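You operate a simulated robot arm through the tools that you are given. There is no shell and no other tool. Be economical: measure what you need, move in short steps, check, and stop when the job is done.

You are at the controls of a simulated two-armed robot. One attempt, no reset.

Task
Put the small plate on the top of the orange table away on the top of the grey bench. Open the lower left desk drawer, put the drying card in the inside of the lower left desk drawer and shut the drawer again. Put the roller on the top of the orange table away on the shelf under the narrow table. Fetch the set-up card and set it in the parts tray. Put the purple clips box on the shelf of the green stand. The order is free. Set down upright: roller.

It is judged by the outcome, as a careful person would: the job done as asked, and still so three seconds after it is handed in. It fails if anything else is knocked over, pushed out of place, dropped, spilled or broken.

Robot
Two 7-joint arms with fingered hands on one trunk, on a base that drives. Base frame: it is fixed to the floor where the robot stands at the start and does not move with it; the origin is under the middle of the robot, x ahead of it, y to its left, z up; the surface under the hand at the start is at about z = 78. Lengths are in cm, angles in degrees, forces in N, time in s.
The left shoulder is at the start at [6, 13.8, 92.2], the right one opposite. With the tool pointing down near the work surface each hand reaches from about 42 to 92 cm from the robot's upright axis, wherever it stands, measured 20 degrees to its own side. Places, roughly: drying card [50, 25, 75]; inside of the lower left desk drawer [-280, 210, 50]; lower left desk drawer [-290, 210, 50]; parts tray [-150, 350, 25]; purple clips box [75, -125, 75]; roller (5x5x7 cm) [80, 40, 80]; set-up card [50, -100, 75]; shelf of the green stand [-160, 110, 30]; shelf under the narrow table [-1480, -90, 30]; small plate (16x10x4 cm) [60, 10, 80]; top of the grey bench [-1010, -80, 80]. Payload 4 kg a hand.
Tool frame (each hand has its own): the origin (TCP) lies between the finger pads and is the grasp point; the fingertips stand 3.6 cm ahead of it; z points along the fingers, y is the line along which they close. Largest opening 12 cm; the body of the gripper starts 4.2 cm behind the TCP. The gripper is a hand of 5 fingers: y runs from the thumb to the fingers, the wrist lies at [-1.5, -10.9, -20] in the tool frame, and closing takes about 1.5 s.
Orientation is that of the tool frame in the base frame, as a unit quaternion [w, x, y, z]. With the fingers straight down and the wrist toward the robot, the tool's x, y and z point along [0, 1, 0], [1, 0, 0] and [0, 0, -1] of the base frame.

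Tools
- The arms move only by the tool arm_command. It takes "left_rows", "right_rows" or both (then of equal length, played together; a hand with none holds still); each is a list of rows, each an object of numbers (a shift or turn left out is 0, a gripper value left out holds the last): "x", "y", "z": the shift along the tool's x, y, z in cm; "rx", "ry", "rz": the turn, a rotation vector about the tool's x, y, z in degrees; "gripper": the gripper command, from -1 (fully open) to 1 (shut), values between in proportion. In form: [{"x": .., "y": .., "z": .., "rx": .., "ry": .., "rz": .., "gripper": ..}, ...]. A call has 1 to 12 rows; each row is the pose to reach, as a shift and turn from the pose commanded when the call began, along the tool's axes at that moment. Each row takes 0.2 s and may step no farther than 5 cm and 8.6 degrees from the row before; otherwise, or with a gripper value out of range, the whole call is refused. Where a pose cannot be reached the arm comes as near as it can. A force on the tool above 40 N (or 10 N above the force at the start of the call, whichever is more), or a blocked arm, ends the call early, and 0.2 s more pass. The fingers move at their own pace (about 15.3 cm/s each) and stop on an object; they squeeze with about 32 N. The grip force told is the motor's: it shows also when the fingers shut on nothing. Time passes only in rows, and 0.2 s behind the last, so rows that repeat a pose let the fingers close. The reply holds the time, the measured pose of the TCP, the force on the tool along the base axes, the opening and the grip force, in the units named above and with some noise, with the torque about the TCP (base axes, N m) and any sound that the robot's microphone picked up.
- Cameras (640 x 400 px; columns grow to the right, rows downward): "scene" is now at [3.71, -3.08, 154.05]; the picture's right is [-0.42, -0.91, 0.00], its down [-0.74, 0.34, -0.58] and it looks along [0.53, -0.24, -0.81] (base axes); focal length 251 px, centre (320, 200). "left" rides on the left gripper at [-6.9, -7.9, -13.1] in its tool frame; the picture's right is [-0.78, -0.29, 0.55], its down [0.55, -0.73, 0.40] and it looks along [0.29, 0.61, 0.74] (tool axes); focal length 222 px, centre (320, 200). "right" rides on the right gripper at [6.9, -7.9, -13.1] in its tool frame; the picture's right is [-0.79, 0.29, -0.55], its down [-0.55, -0.74, 0.40] and it looks along [-0.29, 0.61, 0.74] (tool axes); focal length 222 px, centre (320, 200). There is no depth. A picture from a camera that has moved, and an enlarged one, comes with that camera's place and axes in the base frame and with its lens.
- capture(camera): a new picture of that camera. No time passes.
- raise_lower(by): slides the trunk up (or, below 0, down) by that many cm; the arms and the scene camera ride with it, the base frame stays. It gives what a move gives, with no picture.
- steer(legs): drives the robot by 1 to 6 legs, each [ahead, left, turn to the left] in cm, cm and degrees, along the robot's own axes; the way and the turn of a leg run together, so that a leg with both is an arc; at most 150 cm and 180 degrees a leg. The arms and the cameras ride along, it lands a little off, and it stops where it bumps. It gives what a move gives.
- hand_shape(shape, hand): the hand has 5 fingers and takes this shape, open, in about a second: jaw (thumb against the fingers, like two jaws); tri (thumb and two fingers); tip (a fingertip pinch); poke (one finger out to press); point (the index stretched); flat (the hand flat); cup (the hand cupped); fist (a fist). The gripper value then closes the fingers along that shape, each until it touches; the sizes above hold for jaw. It gives what a move gives, with no picture.
- aim_head(pan, tilt): turns the head with the scene camera to pan (to the left, within 86 degrees either way) and tilt (down, from -29 to 69), counted from straight ahead of the robot. It gives what a move gives.
- inspect(camera, box): a new picture of the part [left, top, right, bottom] of that camera's present view, enlarged. No time passes.
- sign_off(): hands the job in; it is judged then, once.

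Work in short steps. Places have to be worked out from the pictures, the camera data and where the tool is seen: move nearer, look again, correct. Check each grasp and each placing, and mend what went wrong. You have 186 turns and 174 pictures in all, those below and enlarged ones among them. Open the grippers and draw the arms clear of the work before you hand the job in, unless the task says otherwise.

The tools are called after ">>>" as name(argument=value, ...) on one line, values as JSON. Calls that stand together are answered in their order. arm_command: Moves the arms, as the interface text tells. Its arguments: {"type":"object","properties":{"left_rows":{"type":"array","items":{"type":"object","properties":{"x":{"type":"number"},"y":{"type":"number"},"z":{"type":"number"},"rx":{"type":"number"},"ry":{"type":"number"},"rz":{"type":"number"},"gripper":{"type":"number"}}}},"right_rows":{"type":"array","items":{"type":"object","properties":{"x":{"type":"number"},"y":{"type":"number"},"z":{"type":"number"},"rx":{"type":"number"},"ry":{"type":"number"},"rz":{"type":"number"},"gripper":{"type":"number"}}}}},"required":[]} The other tools are called the same way: raise_lower (by) slides the trunk up or down; hand_shape (shape, hand) gives the hand a shape; steer (legs) drives the base; aim_head (pan, tilt) turns the head that bears the scene camera; capture (camera) takes a picture; inspect (camera, box) takes an enlarged picture of a part of a camera's view; sign_off () hands the job in.

At the start:

```text
time_s: 0.0
left_tool_pos: [50.93, 18.17, 113.43]
left_ee_rot: [0.0, 0.707, 0.707, 0.001]
left_force: [0.2, -0.3, 0.1]
left_moment: [0.0, 0.0, 0.0]
left_width: 11.94
left_gripper_force: 0.1
left_shape: jaw
right_tool_pos: [52.35, -23.7, 110.81]
right_ee_rot: [0.0, 0.707, 0.708, 0.0]
right_force: [0.2, -0.3, -0.5]
right_moment: [-0.02, 0.02, 0.0]
right_width: 11.97
right_gripper_force: 0.0
right_shape: jaw
trunk travel left (down, up): [-50.0, 9.0]
robot x, y, heading: [0.38, 0.4, -0.2]
head pan, tilt: [-24.8, 54.3]
```

scene: 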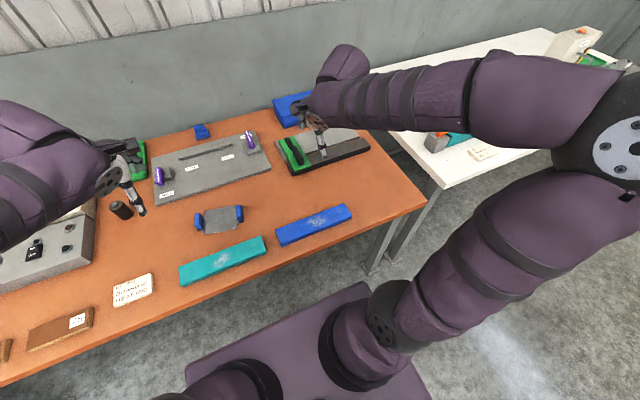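
right: 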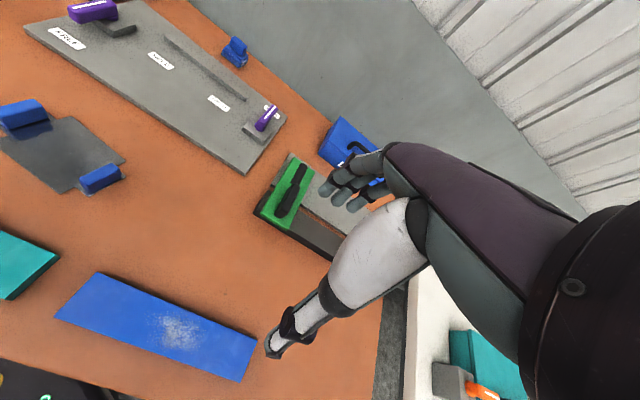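
left: 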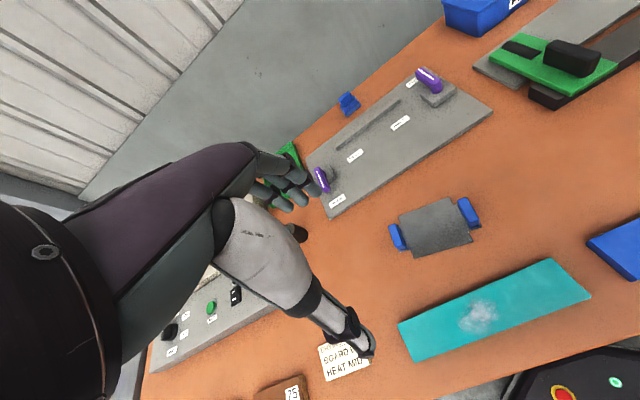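

I'll first look closer at the table to identify things.

>>> inspect(camera="scene", box=[80, 180, 280, 310])

>>> aim_head(pan=20, tilt=50)

>>> capture(camera="scene")

>>> aim_head(pan=-60, tilt=40)

>>> capture(camera="scene")

```text
3.08 times, centred on (180, 245) of scene
camera zoom: at [3.71, -3.08, 154.05], right [-0.42, -0.91, 0.0], down [-0.74, 0.34, -0.58], along [0.53, -0.24, -0.81], focal length 772 px, centre (751, 62)
```

zoom: 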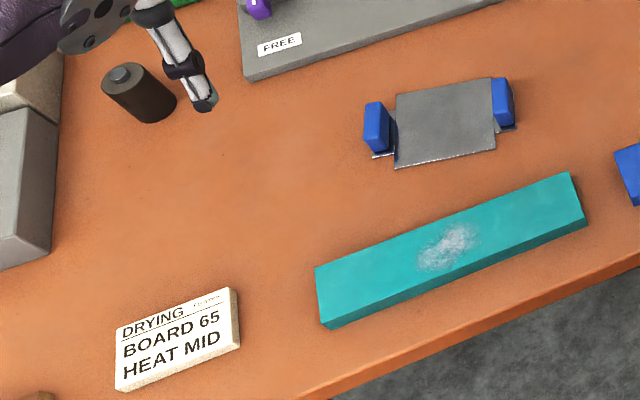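

```text
time_s: 1.1
left_tool_pos: [50.86, 18.17, 113.41]
left_ee_rot: [0.0, 0.707, 0.707, 0.0]
left_force: [-0.1, -0.4, 0.2]
left_moment: [0.01, -0.02, -0.05]
left_width: 11.95
left_gripper_force: 0.1
left_shape: jaw
right_tool_pos: [52.31, -23.56, 110.78]
right_ee_rot: [0.0, 0.707, 0.707, 0.0]
right_force: [0.4, 0.4, 0.0]
right_moment: [-0.01, 0.01, -0.01]
right_width: 11.99
right_gripper_force: 0.1
right_shape: jaw
trunk travel left (down, up): [-50.0, 9.0]
robot x, y, heading: [-0.18, 0.0, 0.2]
head pan, tilt: [20.0, 50.0]
```

```text
169 pictures are left
camera scene: at [4.34, 2.6, 154.62], right [0.34, -0.94, 0.0], down [-0.72, -0.26, -0.64], along [0.6, 0.22, -0.77], focal length 251 px, centre (320, 200)
```

scene: 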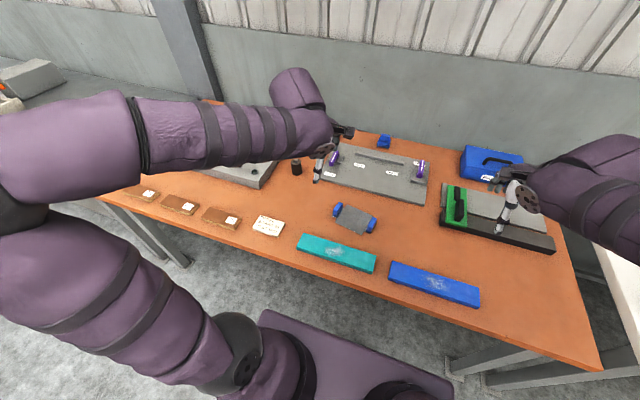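

```text
time_s: 2.6
left_tool_pos: [50.8, 18.17, 113.45]
left_ee_rot: [0.0, 0.707, 0.707, 0.001]
left_force: [-0.3, 0.0, -0.5]
left_moment: [0.0, -0.02, 0.01]
left_width: 11.96
left_gripper_force: 0.0
left_shape: jaw
right_tool_pos: [52.34, -23.7, 110.83]
right_ee_rot: [0.0, 0.707, 0.708, 0.0]
right_force: [0.5, 0.6, -0.3]
right_moment: [-0.02, 0.01, 0.02]
right_width: 11.93
right_gripper_force: 0.1
right_shape: jaw
trunk travel left (down, up): [-50.0, 9.0]
robot x, y, heading: [0.35, -0.19, 0.1]
head pan, tilt: [-60.0, 40.0]
```

```text
168 pictures are left
camera scene: at [1.36, -7.39, 156.03], right [-0.87, -0.5, 0.0], down [-0.32, 0.56, -0.77], along [0.38, -0.66, -0.64], focal length 251 px, centre (320, 200)
```

scene: 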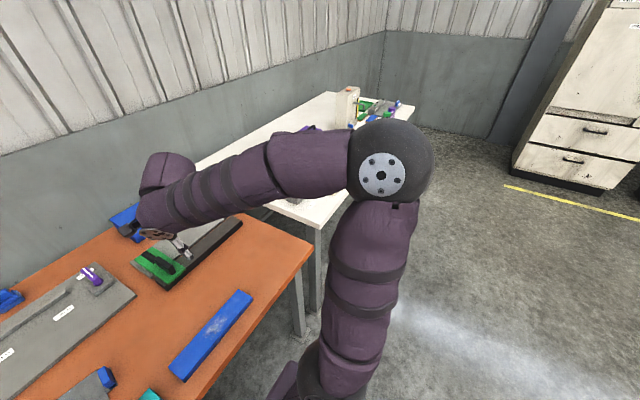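

The plate is near [60,10], roller near [79,41], drying card near [47,39]. I'll begin with the white table to the right: back off a little and drive right, then look.

>>> steer(legs=[[-25, 0, 0], [0, -100, 0]])

>>> aim_head(pan=0, tilt=45)

>>> capture(camera="scene")

>>> capture(camera="right")

>>> capture(camera="left")

```text
time_s: 9.3
left_tool_pos: [25.92, -81.59, 113.56]
left_ee_rot: [0.0, 0.706, 0.708, 0.0]
left_force: [-0.3, 0.3, 0.3]
left_moment: [0.0, -0.01, -0.01]
left_width: 11.97
left_gripper_force: 0.1
left_shape: jaw
right_tool_pos: [27.54, -123.33, 110.83]
right_ee_rot: [-0.001, 0.706, 0.709, 0.0]
right_force: [0.8, 0.3, 0.4]
right_moment: [0.0, 0.01, -0.03]
right_width: 11.96
right_gripper_force: 0.1
right_shape: jaw
trunk travel left (down, up): [-50.0, 9.0]
robot x, y, heading: [-25.01, -99.45, -0.0]
head pan, tilt: [-60.0, 40.0]
```

```text
time_s: 10.6
left_tool_pos: [25.88, -81.73, 113.48]
left_ee_rot: [0.0, 0.706, 0.708, 0.001]
left_force: [-0.6, -0.3, 1.0]
left_moment: [-0.03, 0.02, 0.0]
left_width: 11.95
left_gripper_force: 0.0
left_shape: jaw
right_tool_pos: [27.63, -123.49, 110.79]
right_ee_rot: [0.0, 0.705, 0.709, 0.001]
right_force: [-0.2, 0.2, -0.3]
right_moment: [0.0, 0.04, 0.0]
right_width: 11.94
right_gripper_force: 0.1
right_shape: jaw
trunk travel left (down, up): [-50.0, 9.0]
robot x, y, heading: [-24.87, -99.88, 0.1]
head pan, tilt: [0.0, 45.0]
```

```text
167 pictures are left
camera scene: at [-19.67, -100.0, 155.31], right [0.0, -1.0, 0.0], down [-0.71, 0.0, -0.71], along [0.71, 0.0, -0.71], focal length 251 px, centre (320, 200)
```

scene: 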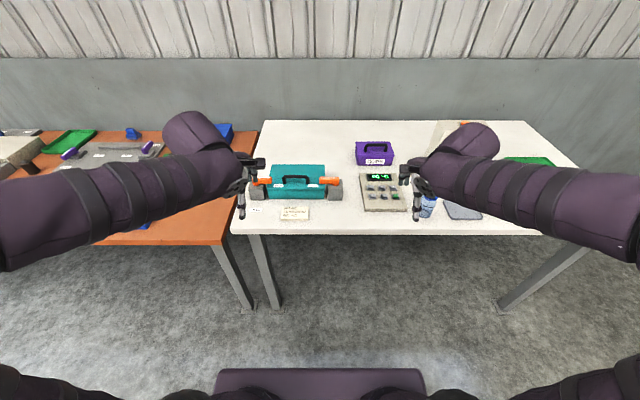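

```text
166 pictures are left
camera right: at [19.58, -116.5, 123.91], right [0.29, -0.78, 0.55], down [-0.73, -0.55, -0.4], along [0.61, -0.28, -0.74], focal length 222 px, centre (320, 200)
```

right: 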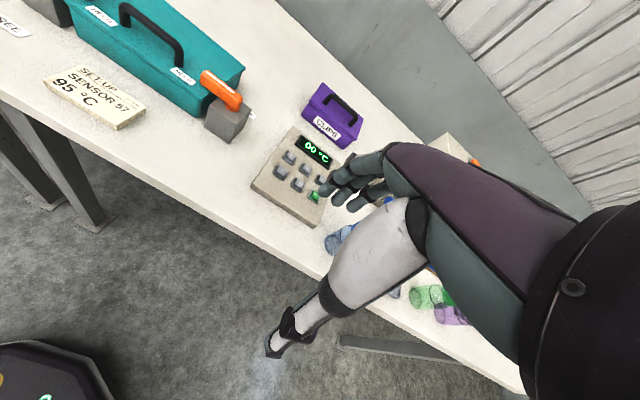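

```text
165 pictures are left
camera left: at [18.03, -88.63, 126.51], right [-0.29, -0.79, -0.55], down [-0.74, 0.55, -0.4], along [0.61, 0.29, -0.74], focal length 222 px, centre (320, 200)
```

left: 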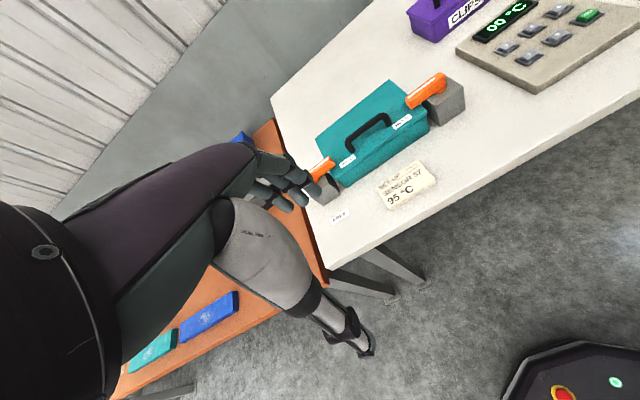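

Set-up card ≈ [52,-89], clips box ≈ [93,-127] with a handle along y. I'll drive forward to about x=7, y=-108.

>>> steer(legs=[[31, -8, 0]])

>>> capture(camera="scene")

>>> capture(camera="right")

>>> capture(camera="left")

```text
time_s: 12.7
left_tool_pos: [56.93, -89.56, 113.35]
left_ee_rot: [0.0, 0.706, 0.708, -0.001]
left_force: [-0.2, 0.3, 0.0]
left_moment: [0.0, 0.02, 0.02]
left_width: 11.98
left_gripper_force: 0.0
left_shape: jaw
right_tool_pos: [58.42, -131.35, 110.8]
right_ee_rot: [-0.001, 0.707, 0.707, 0.0]
right_force: [0.6, -0.6, 0.2]
right_moment: [-0.01, 0.01, 0.02]
right_width: 11.96
right_gripper_force: 0.1
right_shape: jaw
trunk travel left (down, up): [-50.0, 9.0]
robot x, y, heading: [5.95, -107.94, 0.3]
head pan, tilt: [0.0, 45.0]
```

```text
164 pictures are left
camera scene: at [11.35, -107.96, 155.3], right [0.0, -1.0, 0.0], down [-0.71, 0.0, -0.71], along [0.71, 0.0, -0.71], focal length 251 px, centre (320, 200)
```

scene: 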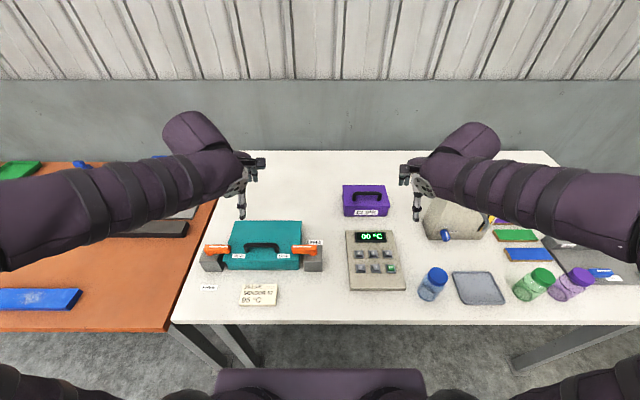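

```text
163 pictures are left
camera right: at [50.54, -124.52, 123.87], right [0.29, -0.78, 0.55], down [-0.73, -0.55, -0.4], along [0.61, -0.28, -0.74], focal length 222 px, centre (320, 200)
```

right: 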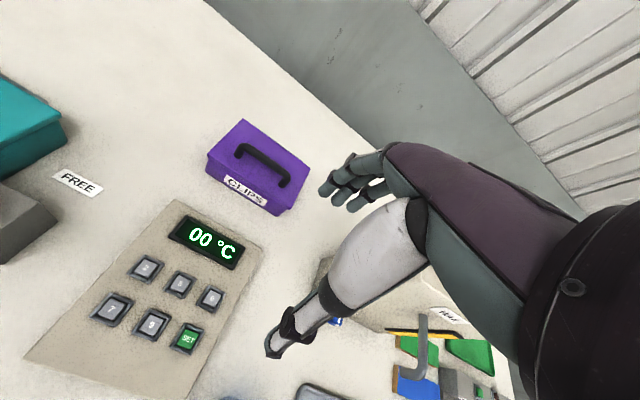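

```text
162 pictures are left
camera left: at [49.04, -96.66, 126.47], right [-0.29, -0.79, -0.55], down [-0.74, 0.55, -0.4], along [0.61, 0.29, -0.74], focal length 222 px, centre (320, 200)
```

left: 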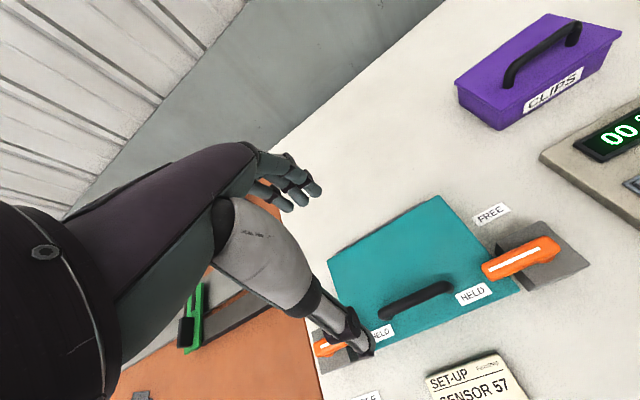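

Triangulating shows the white table top is at z≈85; clips handle at ≈[72.6,-124,96.5], set-up card ≈[42,-91]. I'll move the right hand above the clips handle.

>>> arm_command(right_rows=[{"x": 2, "y": 4, "z": 0}, {"x": 4, "y": 8, "z": 1}, {"x": 6, "y": 11, "z": 3}, {"x": 7.2, "y": 14.2, "z": 5}, {"x": 7.2, "y": 14.2, "z": 5}])

>>> capture(camera="right")

>>> inspect(camera="scene", box=[310, 140, 470, 240])

```text
time_s: 13.9
left_tool_pos: [56.83, -89.71, 113.45]
left_ee_rot: [0.0, 0.706, 0.708, 0.0]
left_force: [-0.4, 0.4, 0.0]
left_moment: [0.02, -0.01, 0.02]
left_width: 11.96
left_gripper_force: 0.0
left_shape: jaw
right_tool_pos: [72.56, -123.99, 105.78]
right_ee_rot: [0.0, 0.706, 0.708, 0.0]
right_force: [-0.2, -0.7, -0.2]
right_moment: [-0.02, 0.0, 0.02]
right_width: 11.98
right_gripper_force: 0.0
right_shape: jaw
trunk travel left (down, up): [-50.0, 9.0]
robot x, y, heading: [6.01, -107.59, 0.1]
head pan, tilt: [0.0, 45.0]
```

```text
161 pictures are left
camera right: at [64.65, -117.26, 118.89], right [0.29, -0.78, 0.55], down [-0.73, -0.55, -0.4], along [0.61, -0.28, -0.74], focal length 222 px, centre (320, 200)
```

right: 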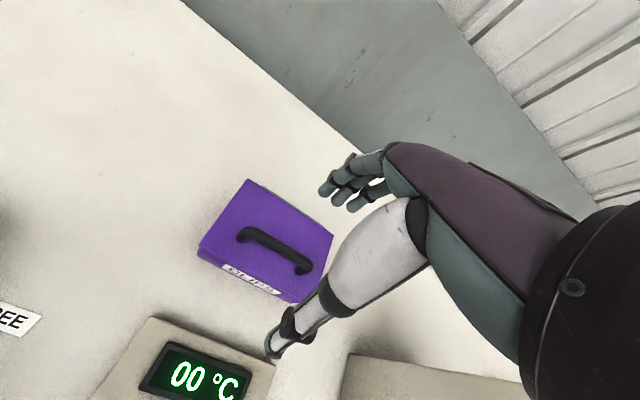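

```text
4.00 times, centred on (390, 190) of scene
camera zoom: at [11.18, -107.95, 155.31], right [0.0, -1.0, 0.0], down [-0.71, 0.0, -0.71], along [0.71, 0.0, -0.71], focal length 1004 px, centre (40, 240)
```

zoom: 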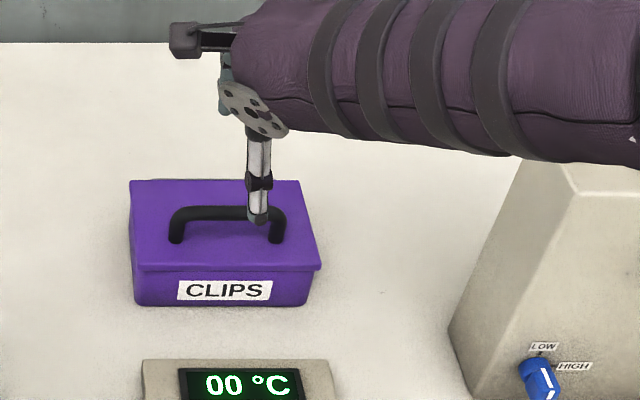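

Combined views put the handle bar at ≈[77.7,-124.6,91.3]. Moving above it at z≈97 and checking.

>>> arm_command(right_rows=[{"x": -0.3, "y": 3, "z": 2}, {"x": -0.6, "y": 5.2, "z": 5}, {"x": -0.6, "y": 5.2, "z": 8.5}, {"x": -0.6, "y": 5.2, "z": 8.5}])

>>> capture(camera="right")

>>> inspect(camera="scene", box=[310, 140, 470, 240])

```text
time_s: 14.9
left_tool_pos: [56.67, -89.65, 113.36]
left_ee_rot: [0.0, 0.706, 0.708, 0.0]
left_force: [-0.8, 0.1, 0.2]
left_moment: [0.01, 0.01, 0.04]
left_width: 11.96
left_gripper_force: 0.1
left_shape: jaw
right_tool_pos: [77.73, -124.81, 97.19]
right_ee_rot: [0.001, 0.706, 0.708, 0.0]
right_force: [0.2, -0.1, 0.1]
right_moment: [0.0, -0.02, 0.02]
right_width: 11.96
right_gripper_force: 0.1
right_shape: jaw
trunk travel left (down, up): [-50.0, 9.0]
robot x, y, heading: [5.98, -107.84, -0.2]
head pan, tilt: [0.0, 45.0]
```

```text
159 pictures are left
camera right: at [69.83, -117.95, 110.29], right [0.29, -0.78, 0.55], down [-0.73, -0.55, -0.4], along [0.61, -0.28, -0.74], focal length 222 px, centre (320, 200)
```

right: 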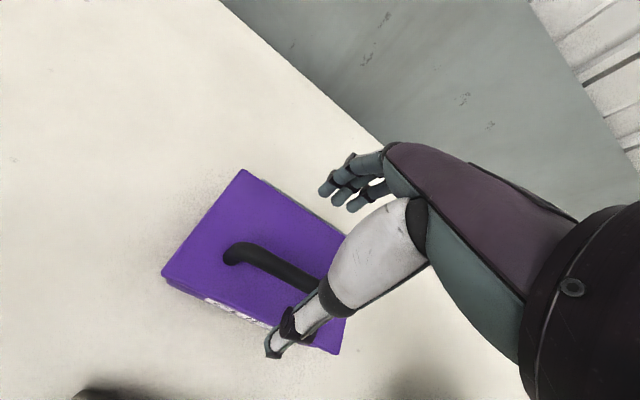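

```text
4.00 times, centred on (390, 190) of scene
camera zoom: at [11.22, -107.95, 155.31], right [0.0, -1.0, 0.0], down [-0.71, 0.0, -0.71], along [0.71, 0.0, -0.71], focal length 1004 px, centre (40, 240)
```

zoom: 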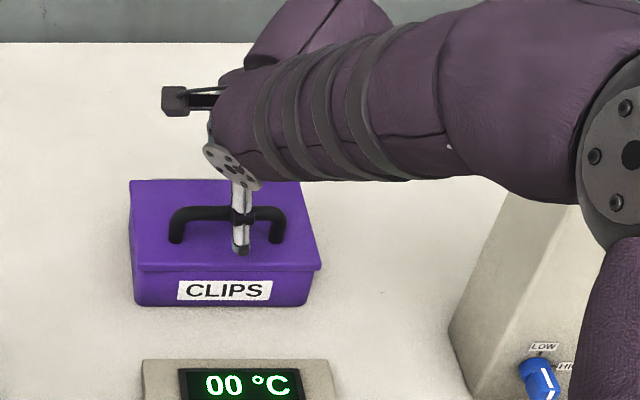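

The bar lies at about x=76.4, y=-124; I correct by -1.3 in x and descend to z≈93.3, watching force.

>>> arm_command(right_rows=[{"x": 0.6, "y": -1.3, "z": 1}, {"x": 0.6, "y": -1.3, "z": 2.5}, {"x": 0.6, "y": -1.3, "z": 3.9}, {"x": 0.6, "y": -1.3, "z": 3.9}])

>>> capture(camera="right")

>>> inspect(camera="scene", box=[310, 140, 470, 240])

```text
time_s: 16.0
left_tool_pos: [56.64, -89.77, 113.45]
left_ee_rot: [0.001, 0.707, 0.707, 0.0]
left_force: [0.3, -0.7, -1.4]
left_moment: [-0.03, 0.01, 0.02]
left_width: 11.98
left_gripper_force: 0.0
left_shape: jaw
right_tool_pos: [76.9, -124.18, 94.31]
right_ee_rot: [0.005, 0.706, 0.708, 0.01]
right_force: [-4.5, -1.8, 20.8]
right_moment: [-0.22, -1.2, -0.1]
right_width: 11.64
right_gripper_force: 0.0
right_shape: jaw
trunk travel left (down, up): [-50.0, 9.0]
robot x, y, heading: [5.63, -107.74, 0.2]
head pan, tilt: [0.0, 45.0]
stopped in row 4 (right hand): the force on the tool passed its limit at 41 N (the readings are from after the stop); the commanded pose is now the measured one
```

```text
157 pictures are left
camera right: at [68.67, -117.3, 107.34], right [0.28, -0.79, 0.55], down [-0.72, -0.55, -0.42], along [0.63, -0.28, -0.73], focal length 222 px, centre (320, 200)
```

right: 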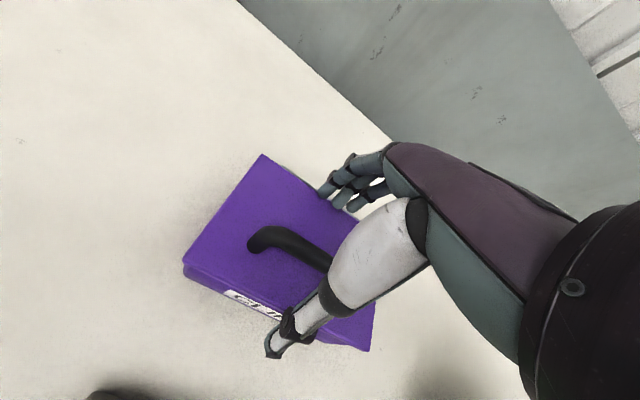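

```text
4.00 times, centred on (390, 190) of scene
camera zoom: at [11.06, -107.92, 155.3], right [0.0, -1.0, 0.0], down [-0.71, 0.0, -0.71], along [0.71, 0.0, -0.71], focal length 1004 px, centre (40, 240)
```

zoom: 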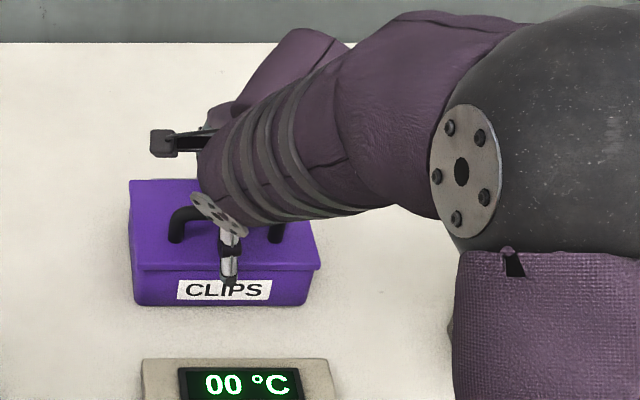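

The fingers touched the lid (z≈90.7) on the far side; bar must be just above. I lift 0.6 cm and close on the handle.

>>> arm_command(right_rows=[{"z": -0.6}, {"z": -0.6, "gripper": 0}, {"z": -0.6, "gripper": 0.5}, {"z": -0.6, "gripper": 1}, {"z": -0.6, "gripper": 1}, {"z": -0.6, "gripper": 1}, {"z": -0.6, "gripper": 1}, {"z": -0.6, "gripper": 1}, {"z": -0.6, "gripper": 1}])

>>> capture(camera="right")

>>> inspect(camera="scene", box=[310, 140, 470, 240])

```text
time_s: 18.0
left_tool_pos: [56.72, -89.7, 113.48]
left_ee_rot: [0.001, 0.706, 0.708, 0.0]
left_force: [-1.2, -0.7, -0.4]
left_moment: [0.01, -0.01, -0.02]
left_width: 11.96
left_gripper_force: 0.1
left_shape: jaw
right_tool_pos: [76.67, -124.22, 94.55]
right_ee_rot: [0.001, 0.706, 0.708, 0.005]
right_force: [-2.8, -1.9, 3.3]
right_moment: [0.01, 0.85, -0.14]
right_width: 0.85
right_gripper_force: 32.3
right_shape: jaw
trunk travel left (down, up): [-50.0, 9.0]
robot x, y, heading: [5.94, -107.89, 0.2]
head pan, tilt: [0.0, 45.0]
```

```text
155 pictures are left
camera right: at [68.61, -117.29, 107.54], right [0.29, -0.79, 0.55], down [-0.73, -0.55, -0.41], along [0.62, -0.28, -0.73], focal length 222 px, centre (320, 200)
```

right: 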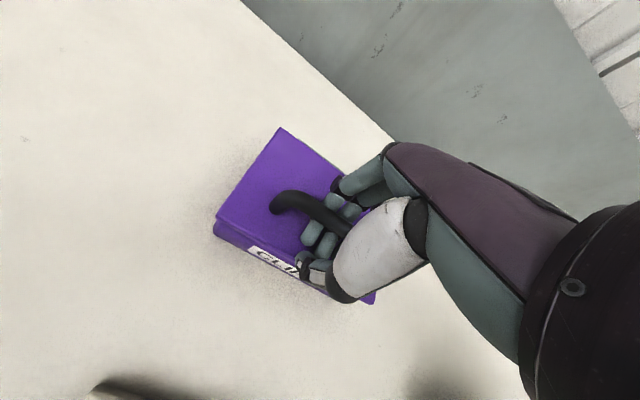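

```text
4.00 times, centred on (390, 190) of scene
camera zoom: at [11.17, -107.94, 155.31], right [0.0, -1.0, 0.0], down [-0.71, 0.0, -0.71], along [0.71, 0.0, -0.71], focal length 1004 px, centre (40, 240)
```

zoom: 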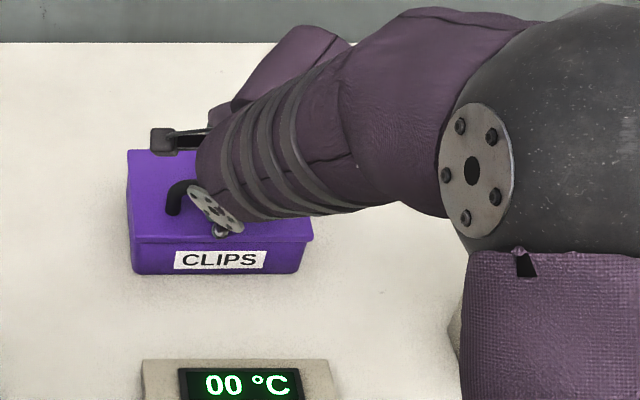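

The fingers have hooked under the bar, box shifted a bit toward the hand. I lift 8 cm to test the grasp.

>>> arm_command(right_rows=[{"z": -1}, {"z": -3}, {"z": -5}, {"z": -8}, {"z": -10}, {"z": -12}])

>>> capture(camera="right")

>>> inspect(camera="scene", box=[260, 90, 500, 240])

```text
time_s: 19.4
left_tool_pos: [56.91, -89.71, 113.48]
left_ee_rot: [0.0, 0.707, 0.707, 0.001]
left_force: [0.3, 0.5, -0.4]
left_moment: [-0.04, -0.02, -0.02]
left_width: 11.99
left_gripper_force: 0.1
left_shape: jaw
right_tool_pos: [76.53, -124.36, 106.51]
right_ee_rot: [0.002, 0.706, 0.708, 0.006]
right_force: [-0.7, 0.4, -11.6]
right_moment: [0.05, 1.09, 0.0]
right_width: 0.73
right_gripper_force: 31.6
right_shape: jaw
trunk travel left (down, up): [-50.0, 9.0]
robot x, y, heading: [6.05, -107.72, 0.1]
head pan, tilt: [0.0, 45.0]
```

```text
153 pictures are left
camera right: at [68.56, -117.39, 119.52], right [0.29, -0.79, 0.55], down [-0.73, -0.55, -0.41], along [0.62, -0.28, -0.73], focal length 222 px, centre (320, 200)
```

right: 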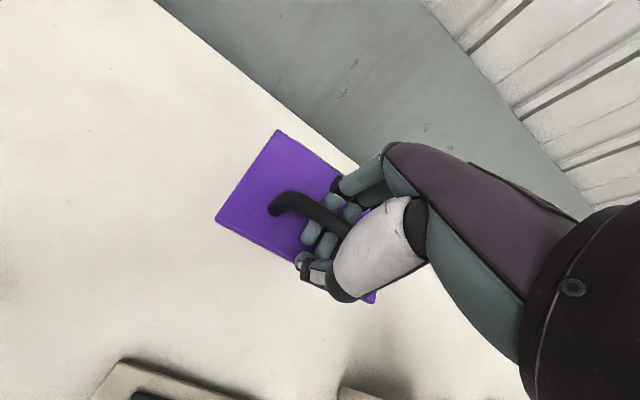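

```text
2.67 times, centred on (380, 165) of scene
camera zoom: at [11.27, -107.97, 155.31], right [0.0, -1.0, 0.0], down [-0.71, 0.0, -0.71], along [0.71, 0.0, -0.71], focal length 669 px, centre (160, 293)
```

zoom: 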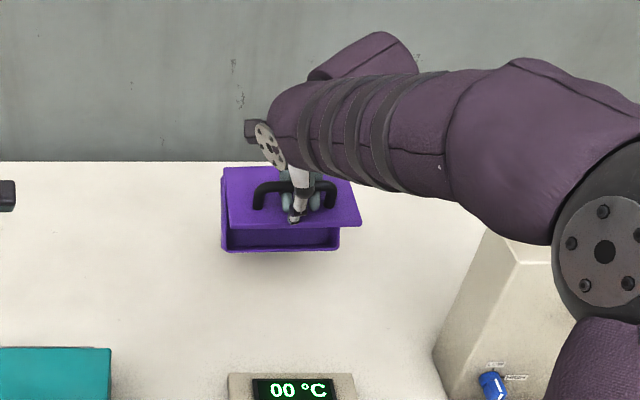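

The picture is ambiguous (lid tilting or box tilting?); zoom closer.

>>> inspect(camera="scene", box=[330, 140, 410, 190])

>>> inspect(camera="left", box=[400, 0, 640, 150])

```text
8.00 times, centred on (370, 165) of scene
camera zoom: at [11.27, -107.97, 155.31], right [0.0, -1.0, 0.0], down [-0.71, 0.0, -0.71], along [0.71, 0.0, -0.71], focal length 2008 px, centre (-80, 480)
```

zoom: 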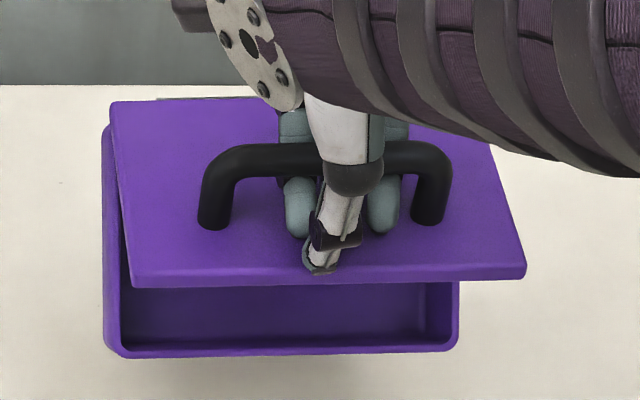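

```text
2.67 times, centred on (520, 75) of left
camera zoom: at [48.98, -96.67, 126.5], right [-0.29, -0.79, -0.55], down [-0.74, 0.55, -0.4], along [0.61, 0.29, -0.74], focal length 592 px, centre (-213, 533)
```

zoom: 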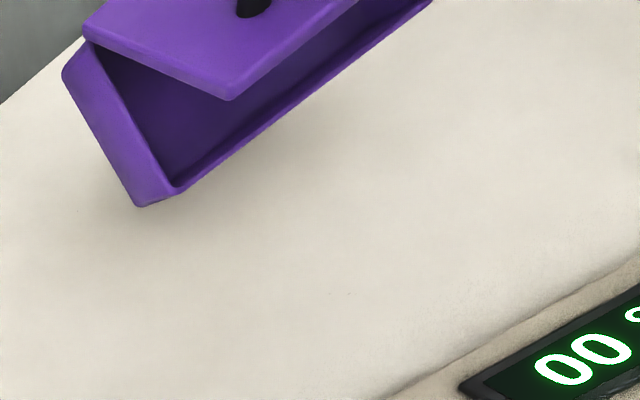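

The lid is hinged at the back, so lifting by the handle opens the box. I'll set it back down so it closes, then try gripping the box across its ~11.3 cm depth instead.

>>> arm_command(right_rows=[{"z": 3}, {"z": 6}, {"z": 8}, {"z": 9.5}, {"z": 10.5}, {"z": 11.3}, {"z": 11.8}, {"z": 11.8}])

>>> inspect(camera="scene", box=[310, 140, 470, 240])

```text
time_s: 21.2
left_tool_pos: [56.94, -89.67, 113.54]
left_ee_rot: [0.001, 0.706, 0.708, 0.0]
left_force: [-0.3, -0.3, 0.9]
left_moment: [-0.02, 0.0, 0.01]
left_width: 11.96
left_gripper_force: 0.0
left_shape: jaw
right_tool_pos: [76.77, -124.1, 94.67]
right_ee_rot: [0.003, 0.705, 0.709, 0.007]
right_force: [2.1, 1.9, 0.8]
right_moment: [0.0, -0.08, 0.11]
right_width: 0.57
right_gripper_force: 31.9
right_shape: jaw
trunk travel left (down, up): [-50.0, 9.0]
robot x, y, heading: [6.09, -107.99, -0.1]
head pan, tilt: [0.0, 45.0]
```

```text
4.00 times, centred on (390, 190) of scene
camera zoom: at [11.24, -107.91, 155.31], right [0.0, -1.0, 0.0], down [-0.71, 0.0, -0.71], along [0.71, 0.0, -0.71], focal length 1004 px, centre (40, 240)
```

zoom: 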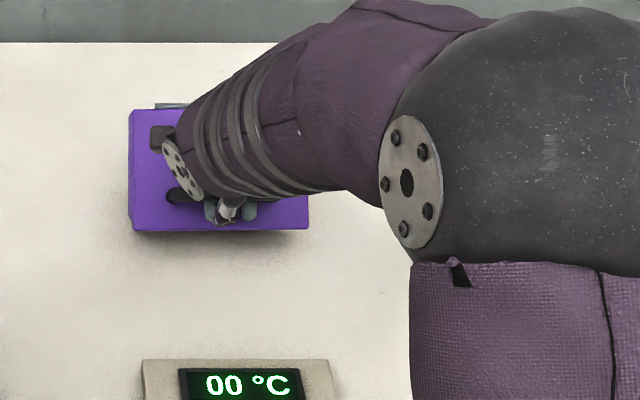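

Check the box from the left hand camera.

>>> inspect(camera="left", box=[400, 0, 640, 150])

>>> capture(camera="right")

```text
2.67 times, centred on (520, 75) of left
camera zoom: at [48.96, -96.63, 126.5], right [-0.29, -0.79, -0.55], down [-0.74, 0.55, -0.4], along [0.61, 0.29, -0.74], focal length 592 px, centre (-213, 533)
```

zoom: 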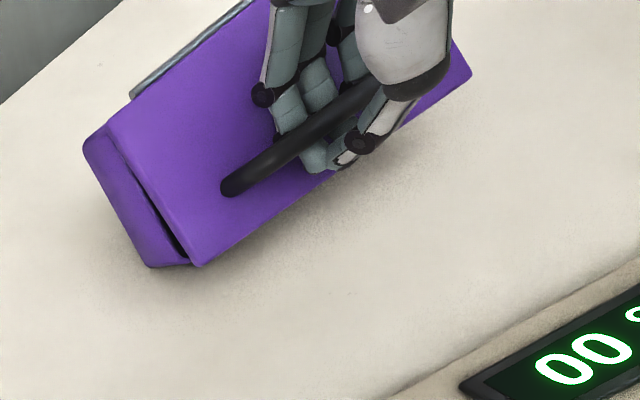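

```text
147 pictures are left
camera right: at [68.7, -117.23, 107.7], right [0.29, -0.79, 0.55], down [-0.73, -0.55, -0.41], along [0.62, -0.28, -0.73], focal length 222 px, centre (320, 200)
```

right: 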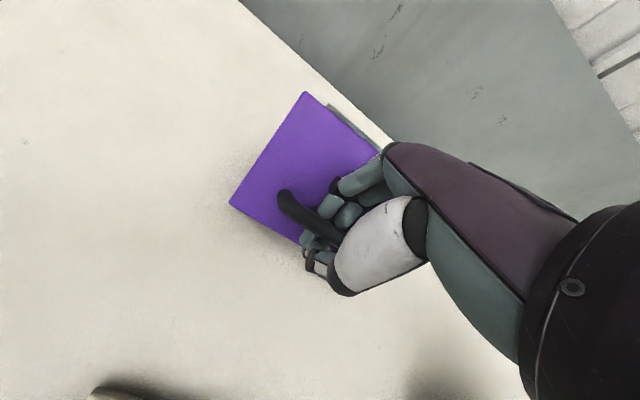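

The box is nearly shut, tilted slightly in the hand. I lower a bit and open the fingers gently.

>>> arm_command(right_rows=[{"z": 0.2, "gripper": 0.8}, {"z": 0.2, "gripper": 0.6}, {"z": 0.2, "gripper": 0.4}, {"z": 0.2, "gripper": 0.2}, {"z": 0.2, "gripper": 0}, {"z": 0.2, "gripper": -0.3}, {"z": 0.2, "gripper": -0.6}, {"z": 0.2, "gripper": -1}, {"z": 0.2, "gripper": -1}, {"z": -1, "gripper": -1}, {"z": -3, "gripper": -1}, {"z": -6, "gripper": -1}])

>>> capture(camera="right")

>>> inspect(camera="left", box=[400, 0, 640, 150])

>>> inspect(camera="scene", box=[310, 130, 470, 230])

```text
time_s: 23.8
left_tool_pos: [56.85, -89.56, 113.47]
left_ee_rot: [0.0, 0.706, 0.708, 0.001]
left_force: [-0.3, 0.4, -0.7]
left_moment: [0.04, 0.01, 0.02]
left_width: 11.96
left_gripper_force: 0.1
left_shape: jaw
right_tool_pos: [76.72, -124.17, 100.87]
right_ee_rot: [0.002, 0.705, 0.709, 0.006]
right_force: [-0.2, -0.3, 0.1]
right_moment: [0.0, -0.01, 0.02]
right_width: 11.98
right_gripper_force: 0.1
right_shape: jaw
trunk travel left (down, up): [-50.0, 9.0]
robot x, y, heading: [5.95, -107.71, 0.1]
head pan, tilt: [0.0, 45.0]
```

```text
146 pictures are left
camera right: at [68.6, -117.3, 113.73], right [0.29, -0.79, 0.55], down [-0.73, -0.55, -0.41], along [0.62, -0.28, -0.73], focal length 222 px, centre (320, 200)
```

right: 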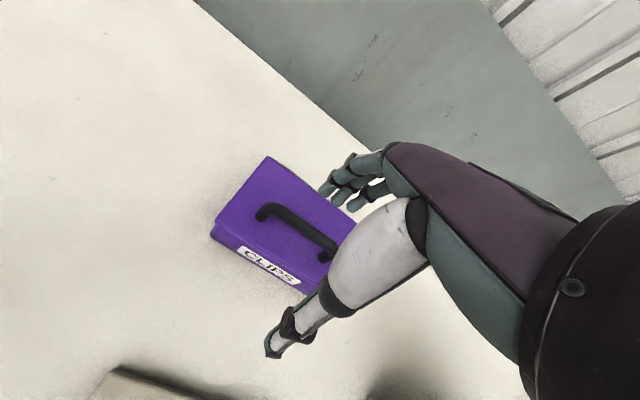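

```text
2.67 times, centred on (520, 75) of left
camera zoom: at [48.94, -96.66, 126.51], right [-0.29, -0.79, -0.55], down [-0.74, 0.55, -0.4], along [0.61, 0.29, -0.74], focal length 592 px, centre (-213, 533)
```

zoom: 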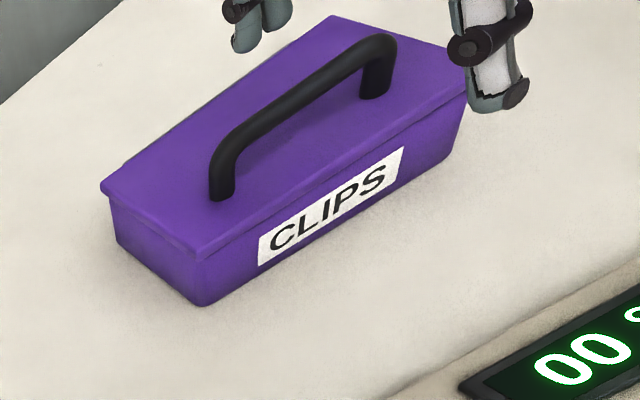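

```text
4.00 times, centred on (390, 180) of scene
camera zoom: at [11.22, -107.95, 155.3], right [0.0, -1.0, 0.0], down [-0.71, 0.0, -0.71], along [0.71, 0.0, -0.71], focal length 1004 px, centre (40, 280)
```

zoom: 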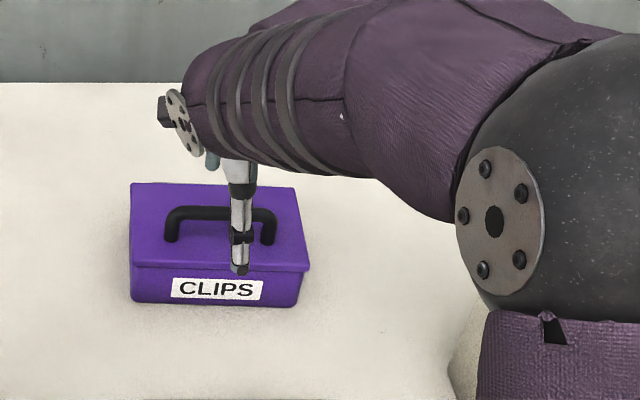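

Box is shut and intact, only shifted back a few cm; nothing spilled. A handle carry followed by a gentle set-down evidently closes it again. First I fetch the set-up card with the left hand: raise right hand and back the base up.

>>> arm_command(right_rows=[{"z": -4}, {"z": -8}, {"z": -10}])

>>> steer(legs=[[-14, 0, 0]])

>>> capture(camera="left")

>>> inspect(camera="scene", box=[200, 200, 360, 300])

```text
time_s: 24.6
left_tool_pos: [56.88, -89.63, 113.42]
left_ee_rot: [0.0, 0.706, 0.708, 0.0]
left_force: [0.4, 0.7, 0.1]
left_moment: [-0.01, 0.01, 0.0]
left_width: 11.97
left_gripper_force: 0.1
left_shape: jaw
right_tool_pos: [76.62, -124.31, 110.76]
right_ee_rot: [0.003, 0.706, 0.709, 0.004]
right_force: [0.3, 0.1, 0.4]
right_moment: [0.02, 0.01, -0.01]
right_width: 11.97
right_gripper_force: 0.0
right_shape: jaw
trunk travel left (down, up): [-50.0, 9.0]
robot x, y, heading: [6.19, -108.08, 0.1]
head pan, tilt: [0.0, 45.0]
```

```text
time_s: 25.9
left_tool_pos: [42.79, -89.76, 113.52]
left_ee_rot: [0.0, 0.707, 0.707, 0.001]
left_force: [-0.2, 0.2, -0.2]
left_moment: [0.0, -0.06, -0.02]
left_width: 11.98
left_gripper_force: 0.1
left_shape: jaw
right_tool_pos: [62.5, -124.31, 110.94]
right_ee_rot: [0.003, 0.706, 0.708, 0.005]
right_force: [-0.2, 0.2, 1.0]
right_moment: [0.0, -0.03, 0.02]
right_width: 11.97
right_gripper_force: 0.0
right_shape: jaw
trunk travel left (down, up): [-50.0, 9.0]
robot x, y, heading: [-8.11, -107.62, 0.2]
head pan, tilt: [0.0, 45.0]
```

```text
143 pictures are left
camera left: at [34.87, -96.7, 126.57], right [-0.29, -0.78, -0.55], down [-0.73, 0.55, -0.4], along [0.61, 0.29, -0.74], focal length 222 px, centre (320, 200)
```

left: 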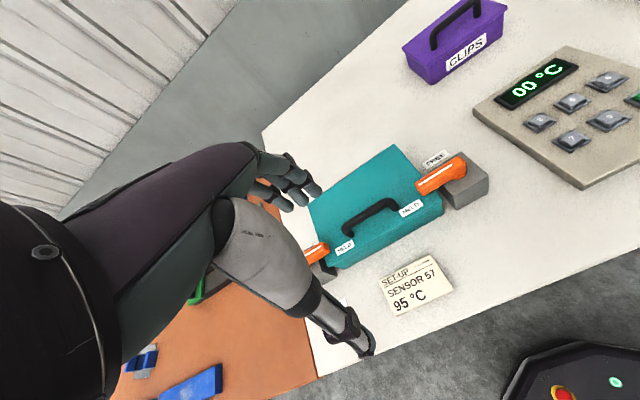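

```text
4.00 times, centred on (280, 250) of scene
camera zoom: at [-2.89, -107.96, 155.32], right [0.0, -1.0, 0.0], down [-0.71, 0.0, -0.71], along [0.71, 0.0, -0.71], focal length 1004 px, centre (480, 0)
```

zoom: 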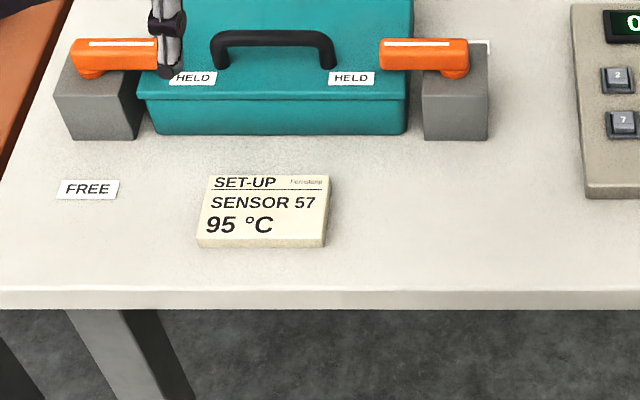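

Card centre ≈[43.4,-90.4], about 10×6 cm and thin. I narrow the left jaw to ~9 cm and descend over it to z≈94.

>>> arm_command(left_rows=[{"x": -0.6, "y": 0.6, "z": 4, "gripper": -0.5}, {"x": -0.6, "y": 0.6, "z": 8}, {"x": -0.6, "y": 0.6, "z": 12}, {"x": -0.6, "y": 0.6, "z": 16}, {"x": -0.6, "y": 0.6, "z": 19.5}, {"x": -0.6, "y": 0.6, "z": 19.5}])

>>> capture(camera="left")

>>> inspect(camera="scene", box=[200, 180, 360, 280])

```text
time_s: 27.4
left_tool_pos: [43.54, -90.43, 93.78]
left_ee_rot: [0.0, 0.707, 0.707, 0.0]
left_force: [-0.4, -0.4, 0.9]
left_moment: [0.02, 0.01, 0.03]
left_width: 9.02
left_gripper_force: 0.0
left_shape: jaw
right_tool_pos: [62.62, -124.37, 110.88]
right_ee_rot: [0.003, 0.706, 0.708, 0.006]
right_force: [-1.2, 0.0, 0.6]
right_moment: [-0.03, 0.03, -0.03]
right_width: 12.0
right_gripper_force: 0.1
right_shape: jaw
trunk travel left (down, up): [-50.0, 9.0]
robot x, y, heading: [-7.99, -108.2, 0.0]
head pan, tilt: [0.0, 45.0]
```

```text
141 pictures are left
camera left: at [35.62, -97.36, 106.98], right [-0.29, -0.79, -0.55], down [-0.74, 0.55, -0.4], along [0.61, 0.29, -0.74], focal length 222 px, centre (320, 200)
```

left: 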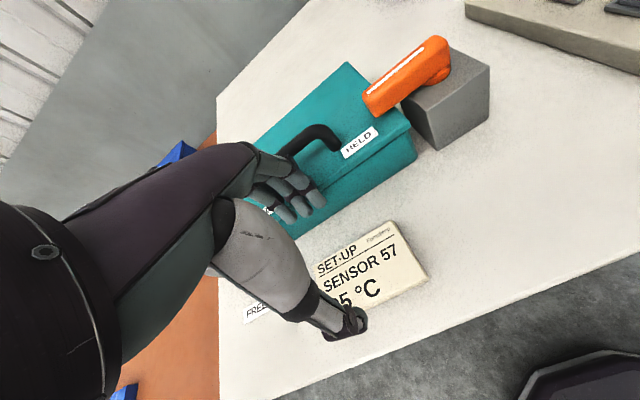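

```text
4.00 times, centred on (280, 230) of scene
camera zoom: at [-2.75, -107.98, 155.31], right [0.0, -1.0, 0.0], down [-0.71, 0.0, -0.71], along [0.71, 0.0, -0.71], focal length 1004 px, centre (480, 80)
```

zoom: 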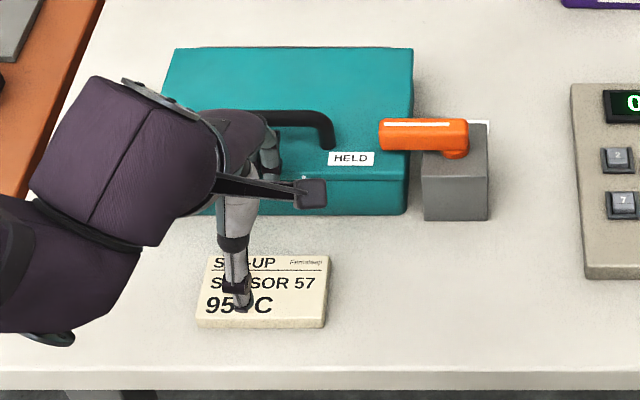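

Thumb is in front of the card and fingers behind it. I descend slowly until contact.

>>> arm_command(left_rows=[{"z": 2}, {"z": 4}, {"z": 4.8}, {"z": 5.5}, {"z": 6.2}, {"z": 6.8}, {"z": 7.4}, {"z": 8}])

>>> inspect(camera="scene", box=[200, 180, 360, 280])

```text
time_s: 27.8
left_tool_pos: [43.95, -90.53, 93.06]
left_ee_rot: [0.006, 0.709, 0.705, 0.011]
left_force: [-13.4, 1.5, 24.9]
left_moment: [0.29, -1.32, 0.17]
left_width: 8.62
left_gripper_force: 0.0
left_shape: jaw
right_tool_pos: [62.4, -124.34, 110.92]
right_ee_rot: [0.002, 0.706, 0.708, 0.005]
right_force: [0.7, 0.5, 0.8]
right_moment: [0.02, 0.0, 0.02]
right_width: 11.98
right_gripper_force: 0.0
right_shape: jaw
trunk travel left (down, up): [-50.0, 9.0]
robot x, y, heading: [-7.88, -107.99, 0.0]
head pan, tilt: [0.0, 45.0]
stopped in row 2 (left hand): the force on the tool passed its limit at 51 N (the readings are from after the stop); the commanded pose is now the measured one
```

```text
4.00 times, centred on (280, 230) of scene
camera zoom: at [-2.98, -107.98, 155.36], right [0.0, -1.0, 0.0], down [-0.71, 0.0, -0.71], along [0.71, 0.0, -0.71], focal length 1004 px, centre (480, 80)
```

zoom: 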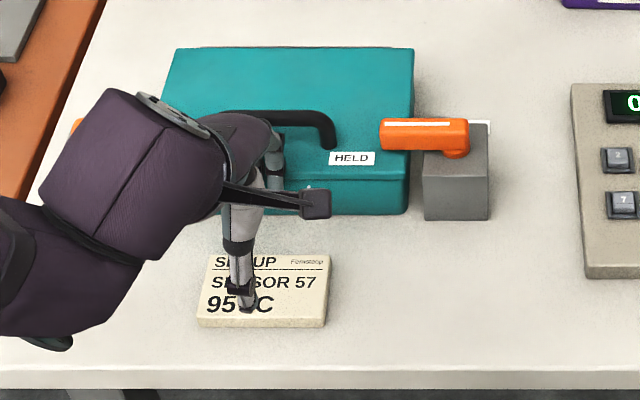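

The fingers touched the held teal box's front edge. I rise and turn the left hand 90° so that it closes across the card's 10 cm width along y instead.

>>> arm_command(left_rows=[{"z": -4, "gripper": -1}, {"z": -8}, {"z": -8, "rz": 8.5}, {"z": -8, "rz": 17}, {"z": -8, "rz": 25.5}, {"z": -8, "rz": 34}, {"z": -8, "rz": 42.5}, {"z": -8, "rz": 51}, {"z": -8, "rz": 59.5}, {"z": -8, "rz": 68}, {"z": -8, "rz": 76}, {"z": -8, "rz": 84}])

>>> capture(camera="left")

>>> inspect(camera="scene", box=[180, 160, 380, 285])

```text
time_s: 30.4
left_tool_pos: [43.83, -90.44, 100.7]
left_ee_rot: [-0.002, 0.999, 0.05, 0.007]
left_force: [0.3, 0.1, 0.1]
left_moment: [0.02, -0.03, 0.0]
left_width: 11.96
left_gripper_force: 0.1
left_shape: jaw
right_tool_pos: [62.7, -124.35, 110.84]
right_ee_rot: [0.002, 0.706, 0.708, 0.005]
right_force: [0.0, 0.0, 0.0]
right_moment: [-0.02, 0.04, -0.01]
right_width: 11.97
right_gripper_force: 0.1
right_shape: jaw
trunk travel left (down, up): [-50.0, 9.0]
robot x, y, heading: [-7.37, -107.77, 0.2]
head pan, tilt: [0.0, 45.0]
```

```text
138 pictures are left
camera left: at [35.98, -83.38, 113.64], right [-0.8, 0.21, -0.56], down [0.48, 0.79, -0.39], along [0.36, -0.58, -0.73], focal length 222 px, centre (320, 200)
```

left: 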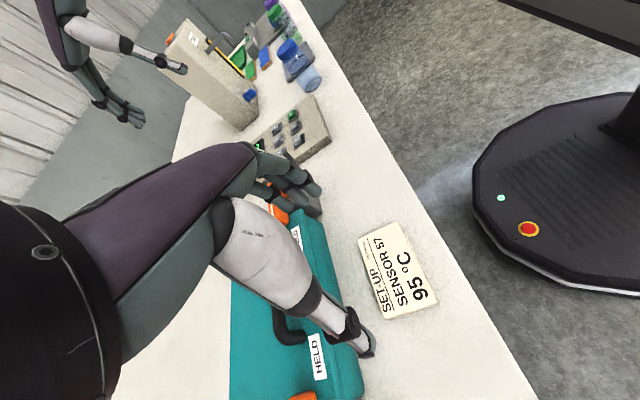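

```text
3.20 times, centred on (280, 222) of scene
camera zoom: at [-2.68, -107.95, 155.31], right [0.0, -1.0, 0.0], down [-0.71, 0.0, -0.71], along [0.71, 0.0, -0.71], focal length 803 px, centre (448, 128)
```

zoom: 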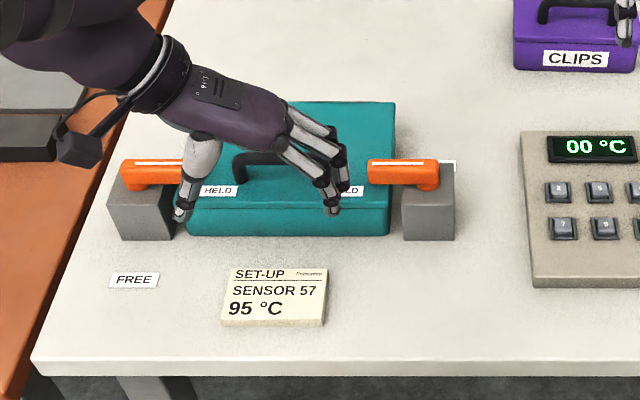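

Card centre ≈[43,-90.4]. I complete the turn and descend, stopping on contact.

>>> arm_command(left_rows=[{"x": -0.8, "rz": 5.7, "z": 3}, {"x": -0.8, "rz": 5.7, "z": 7}, {"x": -0.8, "rz": 5.7, "z": 9.5}, {"x": -0.8, "rz": 5.7, "z": 10.5}, {"x": -0.8, "rz": 5.7, "z": 11.3}, {"x": -0.8, "rz": 5.7, "z": 12}, {"x": -0.8, "rz": 5.7, "z": 12.7}, {"x": -0.8, "rz": 5.7, "z": 13.3}, {"x": -0.8, "rz": 5.7, "z": 13.9}])

>>> capture(camera="left")

>>> inspect(camera="scene", box=[180, 160, 380, 285])

```text
time_s: 32.1
left_tool_pos: [43.46, -90.53, 88.57]
left_ee_rot: [-0.001, 1.0, 0.002, 0.013]
left_force: [-6.8, 5.6, 25.8]
left_moment: [-1.57, 0.3, -0.41]
left_width: 11.79
left_gripper_force: 0.0
left_shape: jaw
right_tool_pos: [62.56, -124.13, 110.79]
right_ee_rot: [0.003, 0.706, 0.708, 0.005]
right_force: [0.5, -0.8, 0.0]
right_moment: [-0.03, 0.04, -0.01]
right_width: 12.0
right_gripper_force: 0.0
right_shape: jaw
trunk travel left (down, up): [-50.0, 9.0]
robot x, y, heading: [-8.14, -107.58, 0.1]
head pan, tilt: [0.0, 45.0]
stopped in row 8 (left hand): the force on the tool passed its limit at 48 N (the readings are from after the stop); the commanded pose is now the measured one
```

```text
136 pictures are left
camera left: at [36.15, -82.7, 101.44], right [-0.77, 0.29, -0.57], down [0.56, 0.74, -0.38], along [0.31, -0.61, -0.73], focal length 222 px, centre (320, 200)
```

left: 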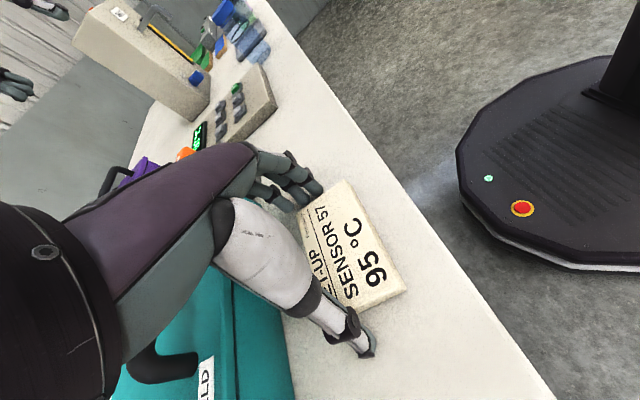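

```text
3.20 times, centred on (280, 222) of scene
camera zoom: at [-2.87, -107.91, 155.34], right [0.0, -1.0, 0.0], down [-0.71, 0.0, -0.71], along [0.71, 0.0, -0.71], focal length 803 px, centre (448, 128)
```

zoom: 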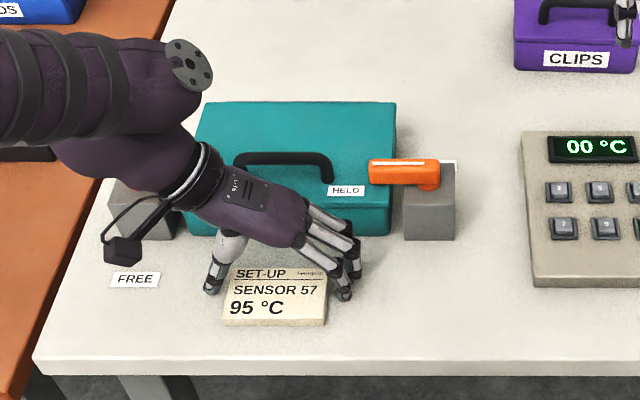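

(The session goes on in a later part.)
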